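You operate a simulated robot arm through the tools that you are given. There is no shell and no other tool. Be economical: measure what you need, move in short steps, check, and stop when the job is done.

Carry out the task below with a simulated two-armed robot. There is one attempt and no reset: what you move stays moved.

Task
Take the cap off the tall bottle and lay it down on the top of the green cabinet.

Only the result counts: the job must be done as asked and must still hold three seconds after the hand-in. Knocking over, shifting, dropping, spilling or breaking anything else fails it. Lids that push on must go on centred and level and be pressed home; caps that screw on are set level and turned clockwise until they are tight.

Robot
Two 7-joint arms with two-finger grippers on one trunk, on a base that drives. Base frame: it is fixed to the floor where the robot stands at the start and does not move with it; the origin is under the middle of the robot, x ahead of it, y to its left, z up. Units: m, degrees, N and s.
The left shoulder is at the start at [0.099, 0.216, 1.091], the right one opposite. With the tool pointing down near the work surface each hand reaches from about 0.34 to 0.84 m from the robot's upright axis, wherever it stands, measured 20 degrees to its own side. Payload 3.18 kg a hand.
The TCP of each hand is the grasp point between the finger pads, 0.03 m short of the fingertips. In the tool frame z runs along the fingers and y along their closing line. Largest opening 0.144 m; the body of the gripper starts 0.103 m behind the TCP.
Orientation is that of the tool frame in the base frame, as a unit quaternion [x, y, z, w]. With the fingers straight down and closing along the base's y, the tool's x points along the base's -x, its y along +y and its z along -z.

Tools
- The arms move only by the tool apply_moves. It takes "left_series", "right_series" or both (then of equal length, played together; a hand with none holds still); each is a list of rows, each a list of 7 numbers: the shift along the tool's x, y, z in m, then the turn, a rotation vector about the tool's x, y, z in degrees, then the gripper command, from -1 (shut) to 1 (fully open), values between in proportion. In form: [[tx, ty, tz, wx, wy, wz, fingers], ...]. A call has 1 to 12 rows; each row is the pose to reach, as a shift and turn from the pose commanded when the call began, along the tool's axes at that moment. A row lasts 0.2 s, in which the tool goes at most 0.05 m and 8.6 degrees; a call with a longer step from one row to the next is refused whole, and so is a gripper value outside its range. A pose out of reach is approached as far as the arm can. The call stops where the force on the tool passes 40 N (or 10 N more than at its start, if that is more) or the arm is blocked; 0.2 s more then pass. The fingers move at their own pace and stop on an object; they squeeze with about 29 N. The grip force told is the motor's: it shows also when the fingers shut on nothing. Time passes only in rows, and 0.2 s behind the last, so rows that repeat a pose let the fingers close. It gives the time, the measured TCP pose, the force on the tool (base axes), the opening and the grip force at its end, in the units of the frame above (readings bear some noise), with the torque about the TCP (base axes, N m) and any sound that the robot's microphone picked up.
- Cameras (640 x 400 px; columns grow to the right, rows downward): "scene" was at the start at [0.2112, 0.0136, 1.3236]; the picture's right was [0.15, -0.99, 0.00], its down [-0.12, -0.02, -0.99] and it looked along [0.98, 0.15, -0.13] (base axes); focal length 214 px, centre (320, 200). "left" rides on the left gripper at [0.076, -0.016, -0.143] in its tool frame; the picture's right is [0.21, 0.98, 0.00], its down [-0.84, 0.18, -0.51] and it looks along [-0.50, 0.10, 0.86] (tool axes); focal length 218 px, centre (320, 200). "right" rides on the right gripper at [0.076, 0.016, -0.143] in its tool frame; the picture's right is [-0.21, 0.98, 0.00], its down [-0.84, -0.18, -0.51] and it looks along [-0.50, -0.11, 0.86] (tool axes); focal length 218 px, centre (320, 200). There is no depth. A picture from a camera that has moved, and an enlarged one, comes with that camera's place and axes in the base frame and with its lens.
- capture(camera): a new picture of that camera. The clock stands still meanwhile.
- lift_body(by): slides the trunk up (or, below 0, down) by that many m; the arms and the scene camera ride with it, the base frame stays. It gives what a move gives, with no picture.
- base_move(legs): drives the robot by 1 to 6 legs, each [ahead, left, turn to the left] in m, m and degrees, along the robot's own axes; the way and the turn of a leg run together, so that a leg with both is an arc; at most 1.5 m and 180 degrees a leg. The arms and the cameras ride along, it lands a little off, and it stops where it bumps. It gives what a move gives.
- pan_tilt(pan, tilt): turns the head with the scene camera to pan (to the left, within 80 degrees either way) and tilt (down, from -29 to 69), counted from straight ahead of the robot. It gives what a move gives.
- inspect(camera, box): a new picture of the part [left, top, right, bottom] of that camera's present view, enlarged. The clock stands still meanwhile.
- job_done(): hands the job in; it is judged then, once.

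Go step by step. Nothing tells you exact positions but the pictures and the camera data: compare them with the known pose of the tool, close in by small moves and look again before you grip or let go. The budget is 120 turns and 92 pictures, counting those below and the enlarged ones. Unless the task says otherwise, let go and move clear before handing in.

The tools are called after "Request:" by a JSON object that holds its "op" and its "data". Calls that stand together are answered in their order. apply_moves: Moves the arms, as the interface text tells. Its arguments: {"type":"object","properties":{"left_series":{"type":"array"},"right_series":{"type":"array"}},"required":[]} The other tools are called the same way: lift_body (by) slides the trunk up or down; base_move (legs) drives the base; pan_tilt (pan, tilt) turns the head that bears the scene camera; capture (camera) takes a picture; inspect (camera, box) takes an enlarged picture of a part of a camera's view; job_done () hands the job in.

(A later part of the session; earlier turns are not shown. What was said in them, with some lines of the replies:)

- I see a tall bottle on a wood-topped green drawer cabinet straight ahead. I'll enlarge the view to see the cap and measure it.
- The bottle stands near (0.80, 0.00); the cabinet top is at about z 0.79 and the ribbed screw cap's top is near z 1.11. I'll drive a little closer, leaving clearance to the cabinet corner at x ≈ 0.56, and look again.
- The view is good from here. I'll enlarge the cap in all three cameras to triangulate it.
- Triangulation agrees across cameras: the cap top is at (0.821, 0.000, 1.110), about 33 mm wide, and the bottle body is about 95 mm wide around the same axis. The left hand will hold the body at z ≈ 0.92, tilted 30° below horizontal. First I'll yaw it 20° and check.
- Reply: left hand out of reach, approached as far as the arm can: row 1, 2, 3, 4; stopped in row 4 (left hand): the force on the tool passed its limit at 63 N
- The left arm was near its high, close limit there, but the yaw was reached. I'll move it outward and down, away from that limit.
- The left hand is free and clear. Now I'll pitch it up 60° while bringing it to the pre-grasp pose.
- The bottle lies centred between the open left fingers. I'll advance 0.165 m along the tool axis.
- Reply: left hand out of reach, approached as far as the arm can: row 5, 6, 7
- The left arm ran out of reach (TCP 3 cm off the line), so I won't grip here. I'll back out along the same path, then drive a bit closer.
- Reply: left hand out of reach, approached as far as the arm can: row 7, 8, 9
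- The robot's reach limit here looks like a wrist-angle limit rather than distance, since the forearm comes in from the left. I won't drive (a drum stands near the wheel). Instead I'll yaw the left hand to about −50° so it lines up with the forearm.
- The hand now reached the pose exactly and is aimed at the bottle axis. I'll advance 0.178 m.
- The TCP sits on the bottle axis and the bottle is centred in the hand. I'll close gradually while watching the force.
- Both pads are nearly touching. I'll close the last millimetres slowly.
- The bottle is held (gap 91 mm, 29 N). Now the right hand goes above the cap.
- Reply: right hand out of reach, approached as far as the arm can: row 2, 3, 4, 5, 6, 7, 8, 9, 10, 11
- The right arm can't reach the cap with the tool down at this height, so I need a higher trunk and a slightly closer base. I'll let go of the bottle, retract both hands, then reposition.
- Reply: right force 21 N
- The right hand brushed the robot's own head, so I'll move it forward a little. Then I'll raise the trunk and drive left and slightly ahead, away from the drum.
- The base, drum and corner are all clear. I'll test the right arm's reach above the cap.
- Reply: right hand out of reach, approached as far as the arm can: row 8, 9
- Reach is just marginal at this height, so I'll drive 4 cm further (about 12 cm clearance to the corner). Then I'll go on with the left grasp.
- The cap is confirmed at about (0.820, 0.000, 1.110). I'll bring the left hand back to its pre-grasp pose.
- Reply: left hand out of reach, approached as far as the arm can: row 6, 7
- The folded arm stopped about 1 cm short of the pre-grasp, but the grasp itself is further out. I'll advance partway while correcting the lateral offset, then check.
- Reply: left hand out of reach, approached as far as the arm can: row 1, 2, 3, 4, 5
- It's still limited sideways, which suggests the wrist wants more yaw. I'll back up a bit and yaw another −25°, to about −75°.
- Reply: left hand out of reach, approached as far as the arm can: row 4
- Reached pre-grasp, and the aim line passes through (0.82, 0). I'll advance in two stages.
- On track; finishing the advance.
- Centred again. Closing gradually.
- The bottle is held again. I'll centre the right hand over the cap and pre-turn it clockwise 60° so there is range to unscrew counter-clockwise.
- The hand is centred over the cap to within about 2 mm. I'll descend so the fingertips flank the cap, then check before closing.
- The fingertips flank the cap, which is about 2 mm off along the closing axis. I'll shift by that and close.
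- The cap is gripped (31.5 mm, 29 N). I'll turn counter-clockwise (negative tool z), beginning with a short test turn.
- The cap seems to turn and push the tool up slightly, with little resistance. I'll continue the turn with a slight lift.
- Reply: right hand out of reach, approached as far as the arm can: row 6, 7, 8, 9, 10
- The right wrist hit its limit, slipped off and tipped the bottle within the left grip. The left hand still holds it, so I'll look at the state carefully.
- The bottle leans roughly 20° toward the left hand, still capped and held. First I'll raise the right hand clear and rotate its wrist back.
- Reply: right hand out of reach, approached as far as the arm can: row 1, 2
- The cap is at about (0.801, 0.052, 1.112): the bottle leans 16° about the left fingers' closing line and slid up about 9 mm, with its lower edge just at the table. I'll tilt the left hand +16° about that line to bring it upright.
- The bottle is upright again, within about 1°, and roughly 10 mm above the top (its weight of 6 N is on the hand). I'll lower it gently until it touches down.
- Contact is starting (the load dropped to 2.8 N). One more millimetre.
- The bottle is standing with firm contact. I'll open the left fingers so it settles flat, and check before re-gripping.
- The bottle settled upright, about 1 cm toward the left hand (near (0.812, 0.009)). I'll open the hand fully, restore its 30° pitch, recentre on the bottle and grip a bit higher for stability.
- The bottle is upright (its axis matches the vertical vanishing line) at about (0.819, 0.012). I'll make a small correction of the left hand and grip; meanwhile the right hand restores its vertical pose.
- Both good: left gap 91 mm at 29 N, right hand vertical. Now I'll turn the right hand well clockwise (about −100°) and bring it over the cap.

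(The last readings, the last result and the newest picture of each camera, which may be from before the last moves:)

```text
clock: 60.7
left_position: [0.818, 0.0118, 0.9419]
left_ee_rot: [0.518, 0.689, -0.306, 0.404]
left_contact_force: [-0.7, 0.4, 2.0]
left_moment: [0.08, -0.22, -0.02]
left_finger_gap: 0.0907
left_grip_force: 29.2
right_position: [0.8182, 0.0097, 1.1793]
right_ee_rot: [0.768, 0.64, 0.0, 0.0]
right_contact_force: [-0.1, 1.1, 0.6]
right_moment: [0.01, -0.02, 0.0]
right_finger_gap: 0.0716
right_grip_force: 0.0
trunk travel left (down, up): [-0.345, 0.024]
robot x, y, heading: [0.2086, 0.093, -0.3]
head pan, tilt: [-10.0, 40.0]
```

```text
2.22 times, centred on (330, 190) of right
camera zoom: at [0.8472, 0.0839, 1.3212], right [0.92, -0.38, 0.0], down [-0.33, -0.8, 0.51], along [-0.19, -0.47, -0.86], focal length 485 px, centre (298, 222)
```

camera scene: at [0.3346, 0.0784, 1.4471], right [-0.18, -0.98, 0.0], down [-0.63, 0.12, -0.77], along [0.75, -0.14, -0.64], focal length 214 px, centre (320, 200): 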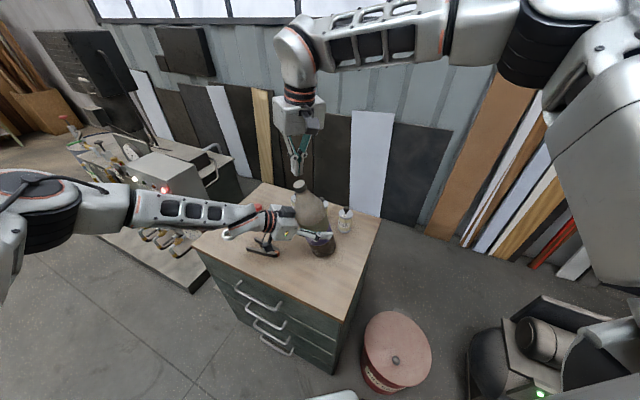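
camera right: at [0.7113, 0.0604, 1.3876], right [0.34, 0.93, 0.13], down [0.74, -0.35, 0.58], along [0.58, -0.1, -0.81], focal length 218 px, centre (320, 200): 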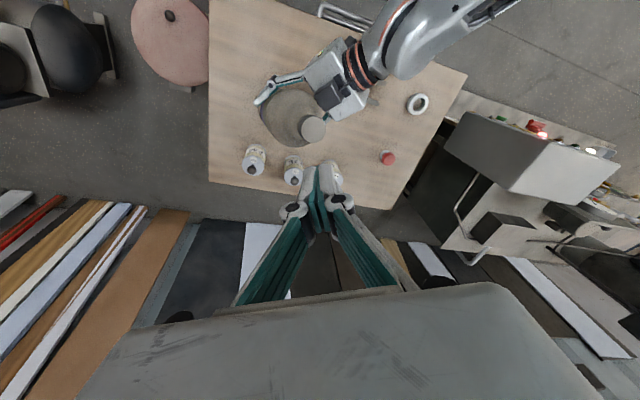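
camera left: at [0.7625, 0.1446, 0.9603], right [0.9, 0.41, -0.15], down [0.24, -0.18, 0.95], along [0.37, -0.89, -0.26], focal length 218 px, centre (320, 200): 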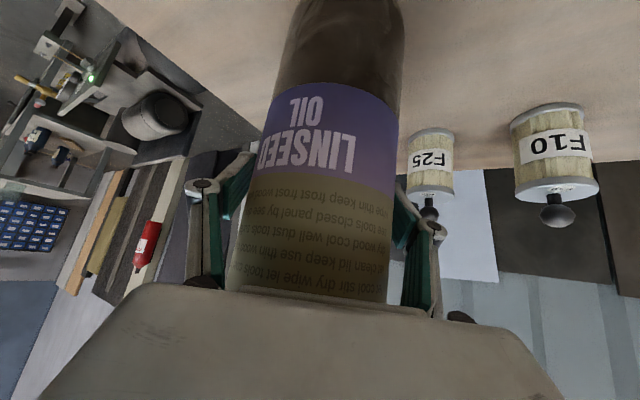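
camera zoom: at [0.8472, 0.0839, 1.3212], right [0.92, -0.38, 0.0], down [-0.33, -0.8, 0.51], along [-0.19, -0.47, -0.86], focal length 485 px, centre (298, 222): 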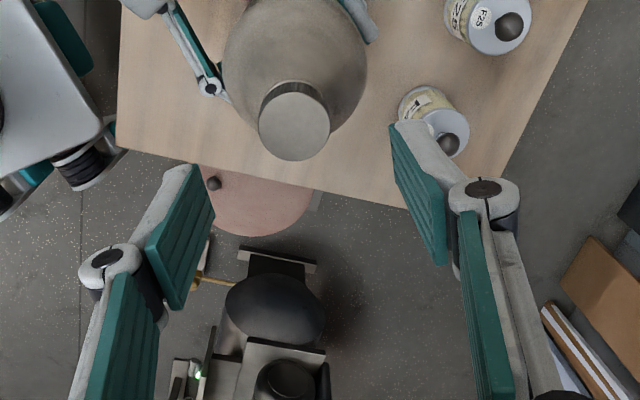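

The cap is about 3 mm off; correcting, then descending and closing on the cap.

Request:
{"op": "apply_moves", "data": {"right_series": [[0.0027, -0.0018, 0.01, 0, 0, 0, 0], [0.0027, -0.0018, 0.025, 0, 0, 0, 0], [0.0027, -0.0018, 0.04, 0, 0, 0, 0], [0.0027, -0.0018, 0.055, 0, 0, 0, 0], [0.0027, -0.0018, 0.055, 0, 0, 0, -0.3], [0.0027, -0.0018, 0.055, 0, 0, 0, -0.44], [0.0027, -0.0018, 0.055, 0, 0, 0, -0.5], [0.0027, -0.0018, 0.055, 0, 0, 0, -0.54], [0.0027, -0.0018, 0.055, 0, 0, 0, -0.6], [0.0027, -0.0018, 0.055, 0, 0, 0, -1], [0.0027, -0.0018, 0.055, 0, 0, 0, -1]]}}

Request:
{"op": "inspect", "data": {"camera": "right", "box": [220, 100, 440, 280]}}

Request:
{"op": "inspect", "data": {"camera": "scene", "box": [260, 120, 370, 200]}}

```text
clock: 63.1
left_position: [0.8172, 0.012, 0.9399]
left_ee_rot: [0.518, 0.689, -0.306, 0.404]
left_contact_force: [-11.3, 6.9, 6.1]
left_moment: [-0.18, -0.77, -0.18]
left_finger_gap: 0.0907
left_grip_force: 28.8
right_position: [0.8156, 0.0121, 1.123]
right_ee_rot: [0.768, 0.64, 0.001, 0.0]
right_contact_force: [10.5, -4.9, -1.4]
right_moment: [-0.14, -0.36, -0.01]
right_finger_gap: 0.032
right_grip_force: 28.9
trunk travel left (down, up): [-0.345, 0.024]
robot x, y, heading: [0.2095, 0.0972, -0.3]
head pan, tilt: [-10.0, 40.0]
```

```text
2.22 times, centred on (330, 190) of right
camera zoom: at [0.8435, 0.0858, 1.2662], right [0.92, -0.38, 0.0], down [-0.33, -0.8, 0.51], along [-0.19, -0.47, -0.86], focal length 485 px, centre (298, 222)
```

zoom: 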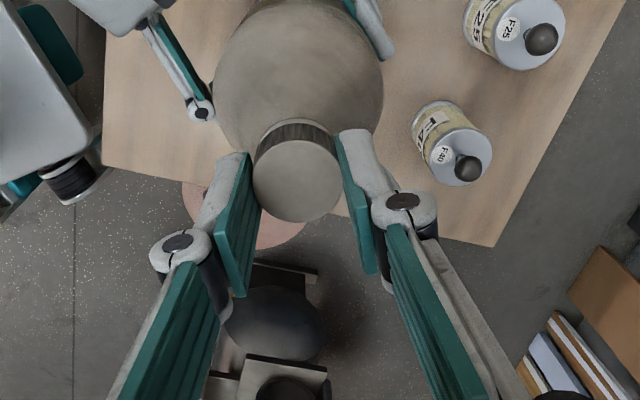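

```text
5.00 times, centred on (315, 160) of scene
camera zoom: at [0.3328, 0.0804, 1.4473], right [-0.18, -0.98, 0.0], down [-0.63, 0.11, -0.77], along [0.75, -0.14, -0.64], focal length 1072 px, centre (345, 400)
```

zoom: 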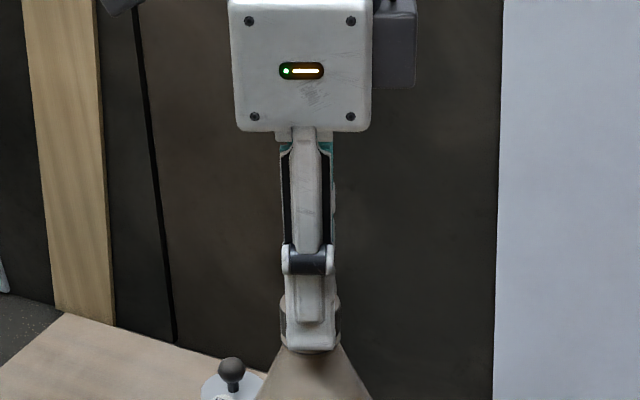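

Gripped (32 mm), with a slight side load. I'll relieve it by shifting 1.5 mm and turn counter-clockwise 45°, keeping within the wrist range.

Request:
{"op": "apply_moves", "data": {"right_series": [[0, 0.0015, 0, 0, 0, -3, -1], [0, 0.0015, 0, 0, 0, -10, -1], [0, 0.0015, -0.0003, 0, 0, -17, -1], [0, 0.0015, -0.0003, 0, 0, -24, -1], [0, 0.0015, -0.0005, 0, 0, -31, -1], [0, 0.0015, -0.0005, 0, 0, -38, -1], [0, 0.0015, -0.0005, 0, 0, -45, -1]]}}

```text
clock: 64.7
left_position: [0.8198, 0.0106, 0.9403]
left_ee_rot: [0.518, 0.69, -0.305, 0.404]
left_contact_force: [4.2, -1.7, 2.9]
left_moment: [0.22, 0.49, 0.05]
left_finger_gap: 0.0907
left_grip_force: 29.5
right_position: [0.8176, 0.0125, 1.1246]
right_ee_rot: [0.462, 0.887, -0.001, -0.002]
right_contact_force: [-3.1, 0.5, -5.3]
right_moment: [-0.17, -0.01, -0.02]
right_finger_gap: 0.032
right_grip_force: 29.0
trunk travel left (down, up): [-0.345, 0.024]
robot x, y, heading: [0.2071, 0.0929, -0.0]
head pan, tilt: [-10.0, 40.0]
```

Smooth, low loads. Another 45°.

Request:
{"op": "apply_moves", "data": {"right_series": [[0, 0, 0, 0, 0, -7, -1], [0, 0, 0, 0, 0, -14, -1], [0, 0, -0.0003, 0, 0, -21, -1], [0, 0, -0.0003, 0, 0, -28, -1], [0, 0, -0.0005, 0, 0, -35, -1], [0, 0, -0.0005, 0, 0, -42, -1], [0, 0, -0.0005, 0, 0, -46, -1]]}}

Request:
{"op": "inspect", "data": {"camera": "scene", "box": [260, 150, 370, 230]}}

```text
clock: 66.3
left_position: [0.8188, 0.0109, 0.94]
left_ee_rot: [0.518, 0.69, -0.305, 0.403]
left_contact_force: [5.4, -2.8, 1.7]
left_moment: [0.18, 0.39, 0.04]
left_finger_gap: 0.0904
left_grip_force: 28.7
right_position: [0.8179, 0.0134, 1.126]
right_ee_rot: [0.081, 0.997, 0.0, 0.0]
right_contact_force: [-4.3, 2.3, -3.4]
right_moment: [0.1, 0.2, -0.02]
right_finger_gap: 0.0321
right_grip_force: 29.2
trunk travel left (down, up): [-0.345, 0.024]
robot x, y, heading: [0.2049, 0.0961, -0.2]
head pan, tilt: [-10.0, 40.0]
```

```text
5.00 times, centred on (315, 190) of scene
camera zoom: at [0.3337, 0.08, 1.4472], right [-0.18, -0.98, 0.0], down [-0.63, 0.11, -0.77], along [0.75, -0.14, -0.64], focal length 1072 px, centre (345, 250)
```

zoom: 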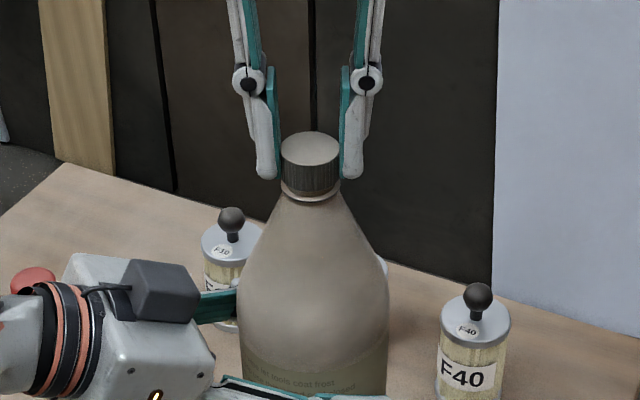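

The cap has turned about 130° in total. I'll ratchet: open, rotate back 90°, re-grip and turn again.

Request:
{"op": "apply_moves", "data": {"right_series": [[0, 0, 0, 0, 0, 0, -0.2], [0, 0, 0, 0, 0, 8.3, -0.2], [0, 0, 0, 0, 0, 16.6, -0.2], [0, 0, 0, 0, 0, 24.9, -0.2], [0, 0, 0, 0, 0, 33.2, -0.2], [0, 0, 0, 0, 0, 41.5, -0.2], [0, 0, 0, 0, 0, 49.8, -0.2], [0, 0, 0, 0, 0, 58.1, -0.2], [0, 0, 0, 0, 0, 66.4, -0.2], [0, 0, 0, 0, 0, 74.7, -0.2], [0, 0, 0, 0, 0, 83, -0.2], [0, 0, 0, 0, 0, 91, -0.2]]}}

Request:
{"op": "inspect", "data": {"camera": "right", "box": [220, 100, 440, 280]}}

```text
clock: 68.9
left_position: [0.8172, 0.0113, 0.9397]
left_ee_rot: [0.518, 0.69, -0.305, 0.403]
left_contact_force: [-1.1, 0.9, -0.8]
left_moment: [0.04, 0.13, -0.04]
left_finger_gap: 0.0905
left_grip_force: 28.8
right_position: [0.8179, 0.0136, 1.1251]
right_ee_rot: [0.769, 0.64, -0.001, 0.0]
right_contact_force: [-0.1, 0.5, 0.7]
right_moment: [0.01, 0.01, 0.01]
right_finger_gap: 0.0577
right_grip_force: 0.1
trunk travel left (down, up): [-0.345, 0.024]
robot x, y, heading: [0.2095, 0.0974, -0.2]
head pan, tilt: [-10.0, 40.0]
```

```text
2.22 times, centred on (330, 190) of right
camera zoom: at [0.8468, 0.0865, 1.2671], right [0.92, -0.38, 0.0], down [-0.33, -0.8, 0.51], along [-0.19, -0.47, -0.86], focal length 485 px, centre (298, 222)
```

zoom: 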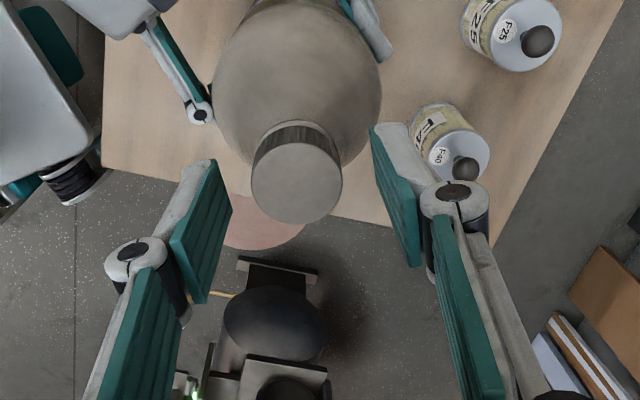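

Centred. Closing and turning again.

Request:
{"op": "apply_moves", "data": {"right_series": [[0, 0, 0.001, 0, 0, 0, -0.5], [0, 0, 0.001, 0, 0, 0, -0.6], [0, 0, 0.001, 0, 0, 0, -1], [0, 0, 0.001, 0, 0, 0, -1], [0, 0, 0.001, 0, 0, -6, -1], [0, 0, 0.001, 0, 0, -13, -1], [0, 0, 0.0005, 0, 0, -20, -1], [0, 0, 0.0005, 0, 0, -28, -1], [0, 0, 0.0, 0, 0, -36, -1], [0, 0, 0.0, 0, 0, -44, -1], [0, 0, -0.0003, 0, 0, -52, -1], [0, 0, -0.0005, 0, 0, -60, -1]]}}

Request:
{"op": "apply_moves", "data": {"right_series": [[0, 0, -0.0005, 0, 0, -8, -1], [0, 0, -0.0005, 0, 0, -16, -1], [0, 0, -0.001, 0, 0, -24, -1], [0, 0, -0.001, 0, 0, -31, -1]]}}

Request:
{"op": "inspect", "data": {"camera": "scene", "box": [285, 155, 345, 200]}}

```text
clock: 71.5
left_position: [0.8179, 0.011, 0.941]
left_ee_rot: [0.518, 0.689, -0.306, 0.405]
left_contact_force: [5.4, -4.3, 0.0]
left_moment: [0.08, 0.74, -0.03]
left_finger_gap: 0.0904
left_grip_force: 29.0
right_position: [0.8187, 0.0111, 1.1247]
right_ee_rot: [0.343, 0.939, -0.001, -0.001]
right_contact_force: [-5.1, 2.9, -4.0]
right_moment: [0.24, 0.25, -0.02]
right_finger_gap: 0.0319
right_grip_force: 28.8
trunk travel left (down, up): [-0.345, 0.024]
robot x, y, heading: [0.2097, 0.0983, -0.2]
head pan, tilt: [-10.0, 40.0]
```

```text
clock: 72.5
left_position: [0.8185, 0.0113, 0.9405]
left_ee_rot: [0.518, 0.689, -0.305, 0.404]
left_contact_force: [1.8, 0.1, 0.5]
left_moment: [-0.49, -0.4, 0.09]
left_finger_gap: 0.0906
left_grip_force: 28.1
right_position: [0.8193, 0.0124, 1.1298]
right_ee_rot: [0.08, 0.997, 0.0, 0.002]
right_contact_force: [-0.6, -1.7, 2.0]
right_moment: [-0.02, -0.03, -0.01]
right_finger_gap: 0.0316
right_grip_force: 29.2
trunk travel left (down, up): [-0.345, 0.024]
robot x, y, heading: [0.2075, 0.0977, -0.2]
head pan, tilt: [-10.0, 40.0]
```

```text
8.89 times, centred on (315, 178) of scene
camera zoom: at [0.3331, 0.0799, 1.4474], right [-0.18, -0.98, 0.0], down [-0.63, 0.11, -0.77], along [0.75, -0.14, -0.64], focal length 1906 px, centre (364, 400)
```

zoom: 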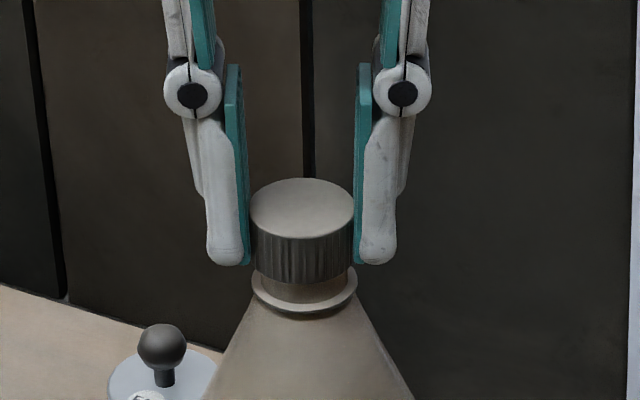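

The cap has come up off the neck ring and the load fell to zero, so it's free. Lifting straight up slowly.

Request:
{"op": "apply_moves", "data": {"right_series": [[0, 0, -0.004, 0, 0, 0, -1], [0, 0, -0.008, 0, 0, 0, -1], [0, 0, -0.014, 0, 0, 0, -1], [0, 0, -0.022, 0, 0, 0, -1], [0, 0, -0.04, 0, 0, 0, -1], [0, 0, -0.06, 0, 0, 0, -1]]}}

Request:
{"op": "inspect", "data": {"camera": "scene", "box": [230, 120, 410, 270]}}

```text
clock: 73.9
left_position: [0.8179, 0.012, 0.9401]
left_ee_rot: [0.518, 0.689, -0.305, 0.404]
left_contact_force: [1.1, 2.6, 2.8]
left_moment: [0.11, -0.36, 0.08]
left_finger_gap: 0.0906
left_grip_force: 29.0
right_position: [0.8203, 0.0122, 1.1895]
right_ee_rot: [0.082, 0.997, 0.0, 0.0]
right_contact_force: [-0.4, 0.1, 0.0]
right_moment: [-0.01, 0.02, 0.01]
right_finger_gap: 0.0318
right_grip_force: 29.0
trunk travel left (down, up): [-0.345, 0.024]
robot x, y, heading: [0.207, 0.0972, -0.0]
head pan, tilt: [-10.0, 40.0]
```

```text
2.67 times, centred on (320, 195) of scene
camera zoom: at [0.3331, 0.0802, 1.4473], right [-0.18, -0.98, 0.0], down [-0.63, 0.11, -0.77], along [0.75, -0.14, -0.64], focal length 572 px, centre (320, 213)
```

zoom: 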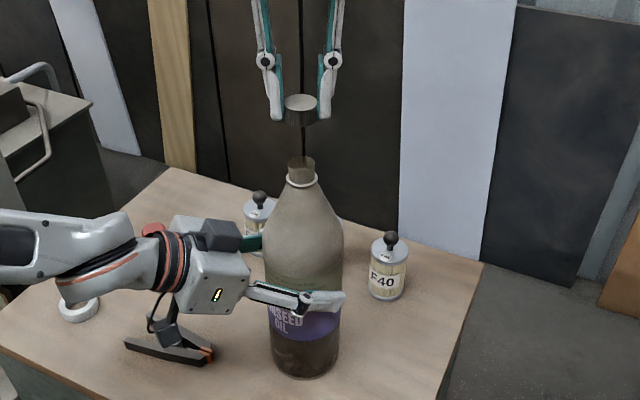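

The cap is off and in the right gripper; the bottle stands open and upright. Now I'll release the bottle gently and back the left hand out.

Request:
{"op": "apply_moves", "data": {"left_series": [[0, 0, 0, 0, 0, 0, 0.27], [0, 0, 0, 0, 0, 0, 0.34], [0, 0, 0, 0, 0, 0, 0.5], [0, 0, 0, 0, 0, 0, 1], [0, 0, 0, 0, 0, 0, 1], [0, 0, -0.02, 0, 0, 0, 1], [0, 0, -0.045, 0, 0, 0, 1], [0, 0, -0.075, 0, 0, 0, 1], [0, 0, -0.105, 0, 0, 0, 1], [0, 0, -0.135, 0, 0, 0, 1], [0, 0, -0.16, 0, 0, 0, 1]]}}

Request:
{"op": "apply_moves", "data": {"right_series": [[0.02, -0.02, 0, 0, 0, 0, -1], [0.04, -0.045, 0, 0, 0, 0, -1], [0.06, -0.065, 0, 0, 0, 0, -1], [0.075, -0.08, 0, 0, 0, 0, -1], [0.076, -0.104, 0, 0, 0, 0, -1], [0.076, -0.104, 0, 0, 0, 0, -1]]}}

Request:
{"op": "capture", "data": {"camera": "scene"}}

Request:
{"op": "capture", "data": {"camera": "right"}}

```text
clock: 76.3
left_position: [0.7779, 0.1485, 1.0193]
left_ee_rot: [0.517, 0.69, -0.305, 0.404]
left_contact_force: [-0.4, 0.2, 0.4]
left_moment: [-0.02, 0.0, -0.01]
left_finger_gap: 0.1441
left_grip_force: 0.1
right_position: [0.8178, 0.0114, 1.1891]
right_ee_rot: [0.082, 0.997, 0.0, 0.0]
right_contact_force: [0.8, -0.2, 0.3]
right_moment: [0.01, -0.04, -0.02]
right_finger_gap: 0.0317
right_grip_force: 29.0
trunk travel left (down, up): [-0.345, 0.024]
robot x, y, heading: [0.2058, 0.097, -0.3]
head pan, tilt: [-10.0, 40.0]
```

```text
clock: 77.7
left_position: [0.7804, 0.1472, 1.0189]
left_ee_rot: [0.518, 0.689, -0.306, 0.404]
left_contact_force: [-0.4, -0.4, -0.2]
left_moment: [-0.04, -0.01, 0.0]
left_finger_gap: 0.1438
left_grip_force: 0.1
right_position: [0.726, -0.0762, 1.1886]
right_ee_rot: [0.08, 0.997, 0.0, 0.0]
right_contact_force: [1.2, 0.5, -0.7]
right_moment: [-0.05, 0.03, 0.0]
right_finger_gap: 0.0314
right_grip_force: 29.0
trunk travel left (down, up): [-0.345, 0.024]
robot x, y, heading: [0.2092, 0.0963, 0.1]
head pan, tilt: [-10.0, 40.0]
```

```text
20 pictures are left
camera scene: at [0.3335, 0.081, 1.4472], right [-0.18, -0.98, 0.0], down [-0.63, 0.11, -0.77], along [0.75, -0.14, -0.64], focal length 214 px, centre (320, 200)
```

scene: 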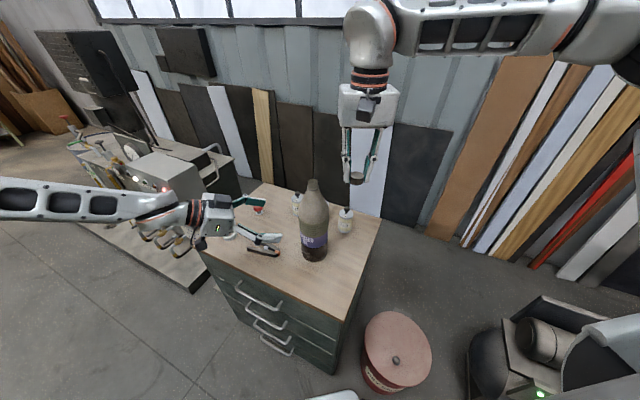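

```text
19 pictures are left
camera right: at [0.6526, -0.0464, 1.3307], right [0.36, 0.93, 0.0], down [0.8, -0.31, 0.51], along [0.47, -0.18, -0.86], focal length 218 px, centre (320, 200)
```

right: 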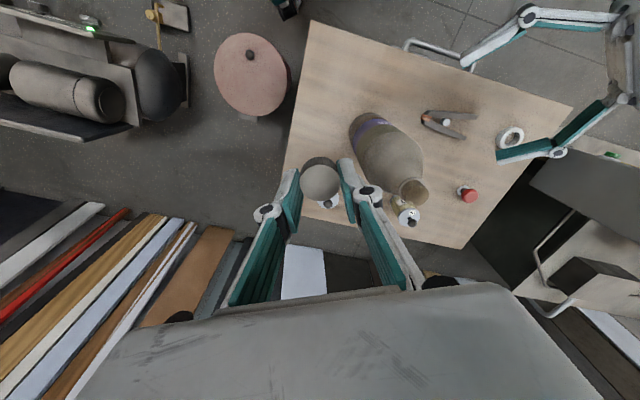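

The spot beneath the cap, about 5 cm from the edge and 13 cm from the bottle, is free tabletop. Descending to just above the top.

Request:
{"op": "apply_moves", "data": {"right_series": [[0, 0.005, 0.03, 0, 0, 0, -1], [0, 0.01, 0.07, 0, 0, 0, -1], [0, 0.01, 0.11, 0, 0, 0, -1], [0, 0.01, 0.15, 0, 0, 0, -1], [0, 0.01, 0.19, 0, 0, 0, -1], [0, 0.01, 0.23, 0, 0, 0, -1], [0, 0.01, 0.27, 0, 0, 0, -1], [0, 0.01, 0.3, 0, 0, 0, -1], [0, 0.01, 0.325, 0, 0, 0, -1], [0, 0.01, 0.335, 0, 0, 0, -1], [0, 0.01, 0.335, 0, 0, 0, -1]]}}

Request:
{"op": "inspect", "data": {"camera": "scene", "box": [260, 170, 420, 290]}}

Request:
{"op": "inspect", "data": {"camera": "left", "box": [160, 0, 480, 200]}}

```text
clock: 80.1
left_position: [0.7793, 0.1477, 1.0174]
left_ee_rot: [0.518, 0.689, -0.306, 0.404]
left_contact_force: [1.0, 0.4, 0.8]
left_moment: [0.0, -0.02, 0.01]
left_finger_gap: 0.1438
left_grip_force: 0.1
right_position: [0.729, -0.0678, 0.8534]
right_ee_rot: [0.08, 0.997, -0.001, 0.0]
right_contact_force: [0.4, -0.1, 0.5]
right_moment: [-0.01, -0.01, 0.0]
right_finger_gap: 0.0316
right_grip_force: 28.9
trunk travel left (down, up): [-0.345, 0.024]
robot x, y, heading: [0.2087, 0.0938, -0.3]
head pan, tilt: [-10.0, 40.0]
```

```text
3.33 times, centred on (340, 230) of scene
camera zoom: at [0.3334, 0.0801, 1.4472], right [-0.18, -0.98, 0.0], down [-0.63, 0.11, -0.77], along [0.75, -0.14, -0.64], focal length 715 px, centre (253, 100)
```

zoom: 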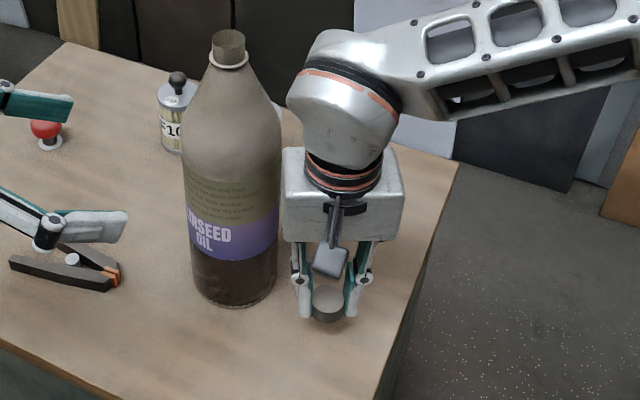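

```text
2.00 times, centred on (320, 100) of left
camera zoom: at [0.7198, 0.2982, 1.0206], right [0.91, 0.37, -0.19], down [0.17, 0.08, 0.98], along [0.38, -0.93, 0.01], focal length 436 px, centre (320, 400)
```

zoom: 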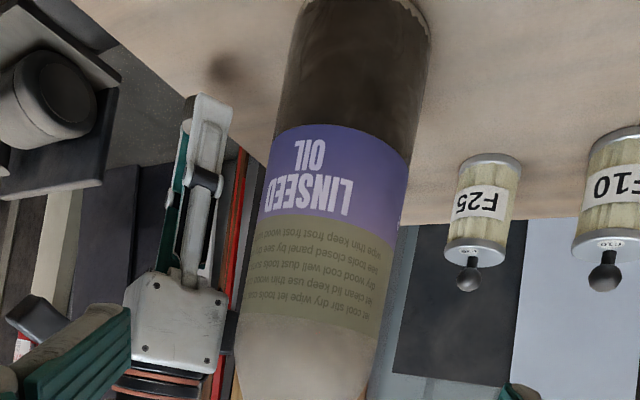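

Clear of the bottle; the cap hangs about 2 cm above the top. Lowering in small steps.

Request:
{"op": "apply_moves", "data": {"right_series": [[0, 0, 0.006, 0, 0, 0, -1], [0, 0, 0.012, 0, 0, 0, -1], [0, 0, 0.016, 0, 0, 0, -1], [0, 0, 0.019, 0, 0, 0, -1], [0, 0, 0.019, 0, 0, 0, -1]]}}

Request:
{"op": "inspect", "data": {"camera": "scene", "box": [310, 225, 370, 270]}}

```text
clock: 81.3
left_position: [0.7802, 0.148, 1.0185]
left_ee_rot: [0.518, 0.69, -0.306, 0.403]
left_contact_force: [1.1, 0.0, -0.1]
left_moment: [0.02, 0.0, 0.0]
left_finger_gap: 0.1442
left_grip_force: 0.1
right_position: [0.7273, -0.0677, 0.8338]
right_ee_rot: [0.081, 0.997, 0.0, -0.001]
right_contact_force: [-0.1, 0.3, 0.1]
right_moment: [-0.05, -0.02, 0.01]
right_finger_gap: 0.0313
right_grip_force: 29.1
trunk travel left (down, up): [-0.345, 0.024]
robot x, y, heading: [0.2077, 0.0958, -0.2]
head pan, tilt: [-10.0, 40.0]
```

```text
8.89 times, centred on (340, 248) of scene
camera zoom: at [0.3333, 0.0801, 1.4472], right [-0.18, -0.98, 0.0], down [-0.63, 0.11, -0.77], along [0.75, -0.14, -0.64], focal length 1906 px, centre (142, -222)
```

zoom: 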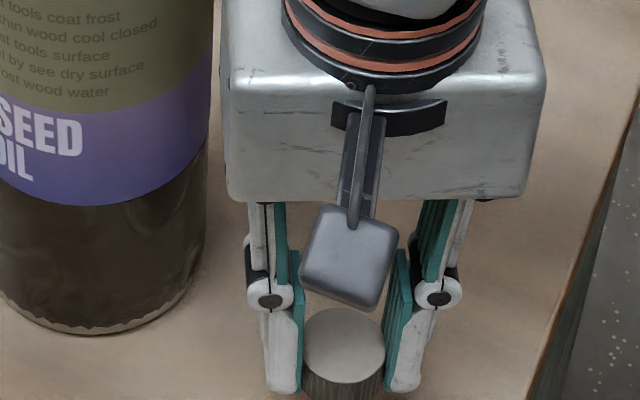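

No contact yet; continuing in millimetre steps.

Request:
{"op": "apply_moves", "data": {"right_series": [[0, 0, 0.001, 0, 0, 0, -1], [0, 0, 0.002, 0, 0, 0, -1], [0, 0, 0.003, 0, 0, 0, -1], [0, 0, 0.003, 0, 0, 0, -1]]}}

Request:
{"op": "inspect", "data": {"camera": "scene", "box": [320, 240, 370, 275]}}

```text
clock: 82.3
left_position: [0.7796, 0.1475, 1.0177]
left_ee_rot: [0.518, 0.69, -0.305, 0.403]
left_contact_force: [0.3, 0.9, 0.0]
left_moment: [0.0, 0.02, 0.03]
left_finger_gap: 0.1439
left_grip_force: 0.1
right_position: [0.7286, -0.0678, 0.8292]
right_ee_rot: [0.08, 0.997, 0.001, 0.0]
right_contact_force: [-0.3, 0.0, -0.1]
right_moment: [0.01, 0.0, 0.03]
right_finger_gap: 0.0314
right_grip_force: 29.0
trunk travel left (down, up): [-0.345, 0.024]
robot x, y, heading: [0.2072, 0.0945, -0.2]
head pan, tilt: [-10.0, 40.0]
```

```text
11.43 times, centred on (345, 258) of scene
camera zoom: at [0.3333, 0.08, 1.4472], right [-0.18, -0.98, 0.0], down [-0.63, 0.11, -0.77], along [0.75, -0.14, -0.64], focal length 2451 px, centre (34, -457)
```

zoom: 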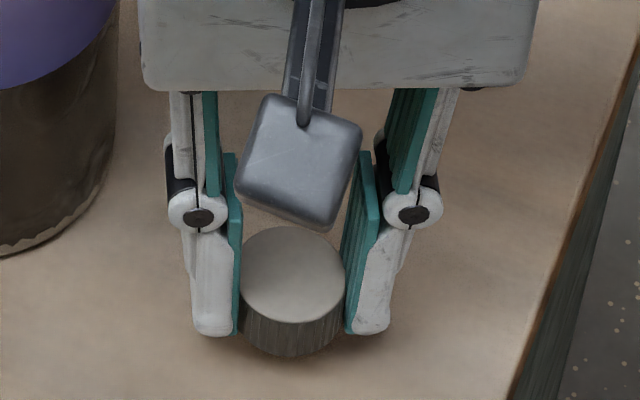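

Request:
{"op": "apply_moves", "data": {"right_series": [[0, 0, 0.001, 0, 0, 0, -1], [0, 0, 0.002, 0, 0, 0, -1], [0, 0, 0.0025, 0, 0, 0, -1], [0, 0, 0.0025, 0, 0, 0, -1]]}}

```text
clock: 83.3
left_position: [0.7797, 0.1472, 1.0193]
left_ee_rot: [0.518, 0.69, -0.306, 0.403]
left_contact_force: [-0.1, -0.2, 0.2]
left_moment: [-0.02, -0.02, -0.01]
left_finger_gap: 0.144
left_grip_force: 0.3
right_position: [0.7265, -0.0685, 0.8271]
right_ee_rot: [0.081, 0.997, -0.001, 0.0]
right_contact_force: [0.3, -0.8, 1.1]
right_moment: [0.02, 0.01, 0.01]
right_finger_gap: 0.0314
right_grip_force: 28.6
trunk travel left (down, up): [-0.345, 0.024]
robot x, y, heading: [0.2082, 0.0966, 0.0]
head pan, tilt: [-10.0, 40.0]
```

Request:
{"op": "apply_moves", "data": {"right_series": [[0, 0, 0.001, 0, 0, 0, -1], [0, 0, 0.002, 0, 0, 0, -1], [0, 0, 0.002, 0, 0, 0, -1]]}}

```text
clock: 84.1
left_position: [0.7807, 0.1478, 1.0182]
left_ee_rot: [0.518, 0.689, -0.306, 0.404]
left_contact_force: [0.3, 0.4, -0.1]
left_moment: [-0.02, -0.05, -0.01]
left_finger_gap: 0.144
left_grip_force: 0.0
right_position: [0.7275, -0.0681, 0.8259]
right_ee_rot: [0.081, 0.997, 0.0, 0.0]
right_contact_force: [0.4, 0.1, -0.1]
right_moment: [0.03, 0.0, 0.06]
right_finger_gap: 0.0314
right_grip_force: 29.1
trunk travel left (down, up): [-0.345, 0.024]
robot x, y, heading: [0.2064, 0.0964, -0.1]
head pan, tilt: [-10.0, 40.0]
```

Request:
{"op": "apply_moves", "data": {"right_series": [[0, 0, 0.001, 0, 0, 0, -1], [0, 0, 0.002, 0, 0, 0, -1], [0, 0, 0.002, 0, 0, 0, -1]]}}

Request:
{"op": "inspect", "data": {"camera": "scene", "box": [320, 240, 370, 275]}}

```text
clock: 84.9
left_position: [0.7801, 0.1469, 1.0186]
left_ee_rot: [0.519, 0.69, -0.305, 0.403]
left_contact_force: [-0.1, 0.9, 0.5]
left_moment: [0.03, 0.01, -0.01]
left_finger_gap: 0.1441
left_grip_force: 0.1
right_position: [0.7282, -0.0681, 0.8242]
right_ee_rot: [0.081, 0.997, -0.001, -0.001]
right_contact_force: [-0.6, 0.0, 0.1]
right_moment: [0.03, 0.01, 0.02]
right_finger_gap: 0.0317
right_grip_force: 29.1
trunk travel left (down, up): [-0.345, 0.024]
robot x, y, heading: [0.2038, 0.0986, -0.3]
head pan, tilt: [-10.0, 40.0]
```

```text
11.43 times, centred on (345, 258) of scene
camera zoom: at [0.3333, 0.0801, 1.4472], right [-0.18, -0.98, 0.0], down [-0.63, 0.11, -0.77], along [0.75, -0.14, -0.64], focal length 2451 px, centre (34, -457)
```

zoom: 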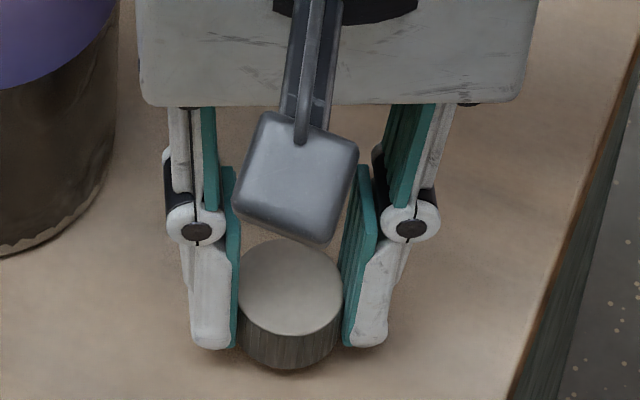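

Request:
{"op": "apply_moves", "data": {"right_series": [[0, 0, 0.001, 0, 0, 0, -1], [0, 0, 0.002, 0, 0, 0, -1], [0, 0, 0.003, 0, 0, 0, -1], [0, 0, 0.003, 0, 0, 0, -1]]}}

```text
clock: 85.9
left_position: [0.7785, 0.1477, 1.0179]
left_ee_rot: [0.518, 0.689, -0.306, 0.403]
left_contact_force: [-0.7, -0.9, -0.9]
left_moment: [-0.01, 0.0, 0.02]
left_finger_gap: 0.1439
left_grip_force: 0.0
right_position: [0.7289, -0.0682, 0.8216]
right_ee_rot: [0.081, 0.997, 0.001, 0.0]
right_contact_force: [0.9, -0.4, -0.4]
right_moment: [0.0, -0.01, 0.02]
right_finger_gap: 0.0315
right_grip_force: 29.1
trunk travel left (down, up): [-0.345, 0.024]
robot x, y, heading: [0.21, 0.0942, -0.3]
head pan, tilt: [-10.0, 40.0]
```

Request:
{"op": "apply_moves", "data": {"right_series": [[0, 0, 0.001, 0, 0, 0, -1], [0, 0, 0.002, 0, 0, 0, -1], [0, 0, 0.003, 0, 0, 0, -1], [0, 0, 0.003, 0, 0, 0, -1]]}}

Request:
{"op": "inspect", "data": {"camera": "scene", "box": [320, 240, 370, 275]}}

```text
clock: 86.9
left_position: [0.7796, 0.1477, 1.0182]
left_ee_rot: [0.518, 0.69, -0.305, 0.404]
left_contact_force: [0.0, 0.0, 0.3]
left_moment: [0.0, 0.01, 0.0]
left_finger_gap: 0.1443
left_grip_force: 0.0
right_position: [0.7291, -0.068, 0.8197]
right_ee_rot: [0.081, 0.997, -0.001, 0.0]
right_contact_force: [0.0, 0.4, 0.1]
right_moment: [-0.04, -0.02, 0.02]
right_finger_gap: 0.0313
right_grip_force: 29.5
trunk travel left (down, up): [-0.345, 0.024]
robot x, y, heading: [0.2088, 0.0952, -0.1]
head pan, tilt: [-10.0, 40.0]
```

```text
11.43 times, centred on (345, 258) of scene
camera zoom: at [0.3333, 0.08, 1.4472], right [-0.18, -0.98, 0.0], down [-0.63, 0.11, -0.77], along [0.75, -0.14, -0.64], focal length 2451 px, centre (34, -457)
```

zoom: 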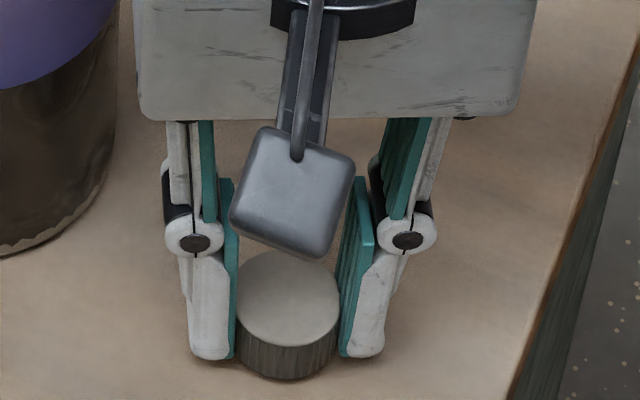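

Request:
{"op": "apply_moves", "data": {"right_series": [[0, 0, 0.001, 0, 0, 0, -1], [0, 0, 0.002, 0, 0, 0, -1], [0, 0, 0.003, 0, 0, 0, -1], [0, 0, 0.003, 0, 0, 0, -1]]}}

```text
clock: 87.9
left_position: [0.7781, 0.147, 1.0176]
left_ee_rot: [0.518, 0.689, -0.305, 0.404]
left_contact_force: [-0.3, 0.1, 0.4]
left_moment: [-0.01, 0.01, 0.01]
left_finger_gap: 0.1442
left_grip_force: 0.1
right_position: [0.7273, -0.0674, 0.8148]
right_ee_rot: [0.081, 0.997, 0.0, -0.001]
right_contact_force: [-0.5, -0.1, -0.8]
right_moment: [0.0, -0.02, 0.0]
right_finger_gap: 0.0315
right_grip_force: 28.8
trunk travel left (down, up): [-0.345, 0.024]
robot x, y, heading: [0.2075, 0.0957, -0.2]
head pan, tilt: [-10.0, 40.0]
```

Request:
{"op": "apply_moves", "data": {"right_series": [[0, 0, 0.001, 0, 0, 0, -1], [0, 0, 0.002, 0, 0, 0, -1], [0, 0, 0.003, 0, 0, 0, -1], [0, 0, 0.003, 0, 0, 0, -1]]}}

Request:
{"op": "inspect", "data": {"camera": "scene", "box": [320, 240, 370, 275]}}

```text
clock: 88.9
left_position: [0.7795, 0.148, 1.0185]
left_ee_rot: [0.519, 0.69, -0.305, 0.403]
left_contact_force: [-0.7, -0.4, -0.8]
left_moment: [0.0, 0.01, -0.02]
left_finger_gap: 0.1442
left_grip_force: 0.0
right_position: [0.7279, -0.0664, 0.8128]
right_ee_rot: [0.082, 0.997, 0.0, 0.001]
right_contact_force: [-0.8, -2.3, 8.4]
right_moment: [-0.11, -0.12, -0.05]
right_finger_gap: 0.0312
right_grip_force: 28.5
trunk travel left (down, up): [-0.345, 0.024]
robot x, y, heading: [0.2069, 0.0943, -0.4]
head pan, tilt: [-10.0, 40.0]
```

```text
11.43 times, centred on (345, 258) of scene
camera zoom: at [0.3327, 0.08, 1.4474], right [-0.18, -0.98, 0.0], down [-0.63, 0.11, -0.77], along [0.75, -0.14, -0.64], focal length 2451 px, centre (34, -457)
```

zoom: 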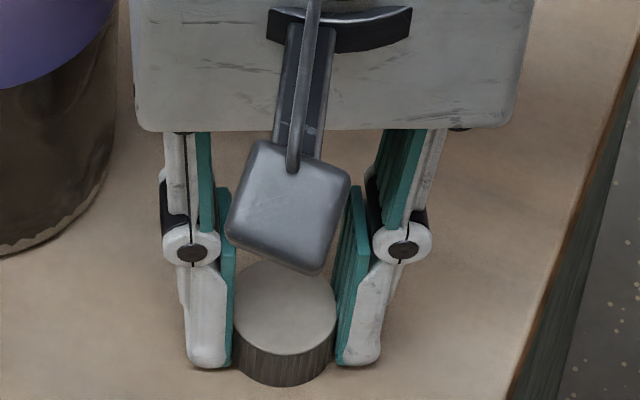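

Contact: 8 N upward, so the cap is resting on the top. I'll open moderately and rise straight up.

Request:
{"op": "apply_moves", "data": {"right_series": [[0, 0, -0.0005, 0, 0, 0, -0.5], [0, 0, -0.0005, 0, 0, 0, -0.35], [0, 0, -0.0005, 0, 0, 0, -0.2], [0, 0, -0.0005, 0, 0, 0, -0.2], [0, 0, -0.02, 0, 0, 0, -0.2], [0, 0, -0.05, 0, 0, 0, -0.2], [0, 0, -0.09, 0, 0, 0, -0.2], [0, 0, -0.13, 0, 0, 0, -0.2], [0, 0, -0.17, 0, 0, 0, -0.2], [0, 0, -0.21, 0, 0, 0, -0.2], [0, 0, -0.25, 0, 0, 0, -0.2], [0, 0, -0.29, 0, 0, 0, -0.2]]}}

Request:
{"op": "inspect", "data": {"camera": "scene", "box": [220, 150, 400, 290]}}

Request:
{"op": "capture", "data": {"camera": "right"}}

```text
clock: 91.5
left_position: [0.778, 0.1478, 1.0191]
left_ee_rot: [0.517, 0.689, -0.306, 0.405]
left_contact_force: [0.2, -0.5, -0.2]
left_moment: [-0.01, -0.02, 0.02]
left_finger_gap: 0.1439
left_grip_force: 0.1
right_position: [0.7267, -0.068, 1.1002]
right_ee_rot: [0.081, 0.997, 0.0, 0.0]
right_contact_force: [-0.2, 0.7, 0.0]
right_moment: [0.0, 0.01, 0.01]
right_finger_gap: 0.0576
right_grip_force: 0.0
trunk travel left (down, up): [-0.345, 0.024]
robot x, y, heading: [0.212, 0.0961, -0.2]
head pan, tilt: [-10.0, 40.0]
```

```text
2.86 times, centred on (310, 220) of scene
camera zoom: at [0.3326, 0.0803, 1.4473], right [-0.18, -0.98, 0.0], down [-0.63, 0.11, -0.77], along [0.75, -0.14, -0.64], focal length 613 px, centre (349, 143)
```

zoom: 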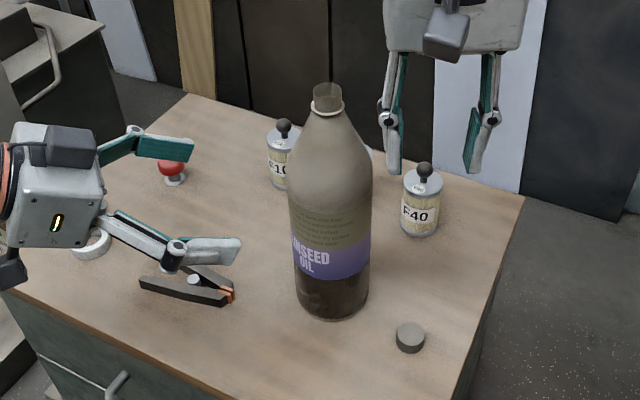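

```text
10 pictures are left
camera right: at [0.6524, -0.0385, 1.2433], right [0.36, 0.93, 0.0], down [0.8, -0.31, 0.51], along [0.47, -0.18, -0.86], focal length 218 px, centre (320, 200)
```

right: 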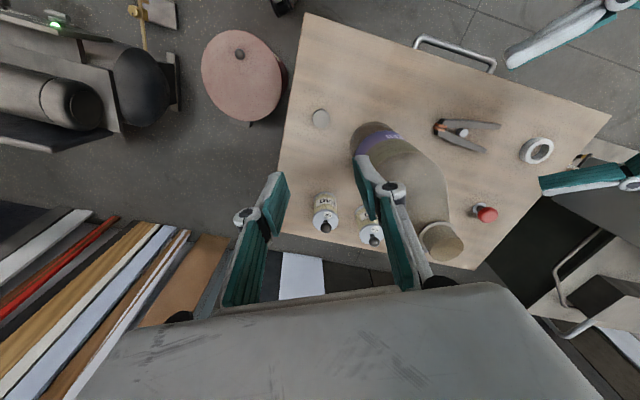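

The cap lies flat on the cabinet top, the bottle stands upright and open, the other items look untouched, and both hands are clear. Handing in.

Request:
{"op": "job_done", "data": {}}

```text
The job is handed in.
```

The cap is off the tall bottle and lying flat on the top of the green cabinet, and I have handed the job in.

During unscrewing, the right wrist reached its limit and tipped the bottle about 16° in the left hand's grip. The cap was still on, so nothing spilled. I set the bottle upright again, about 1 cm from where it first stood. The other items on the cabinet look undisturbed.
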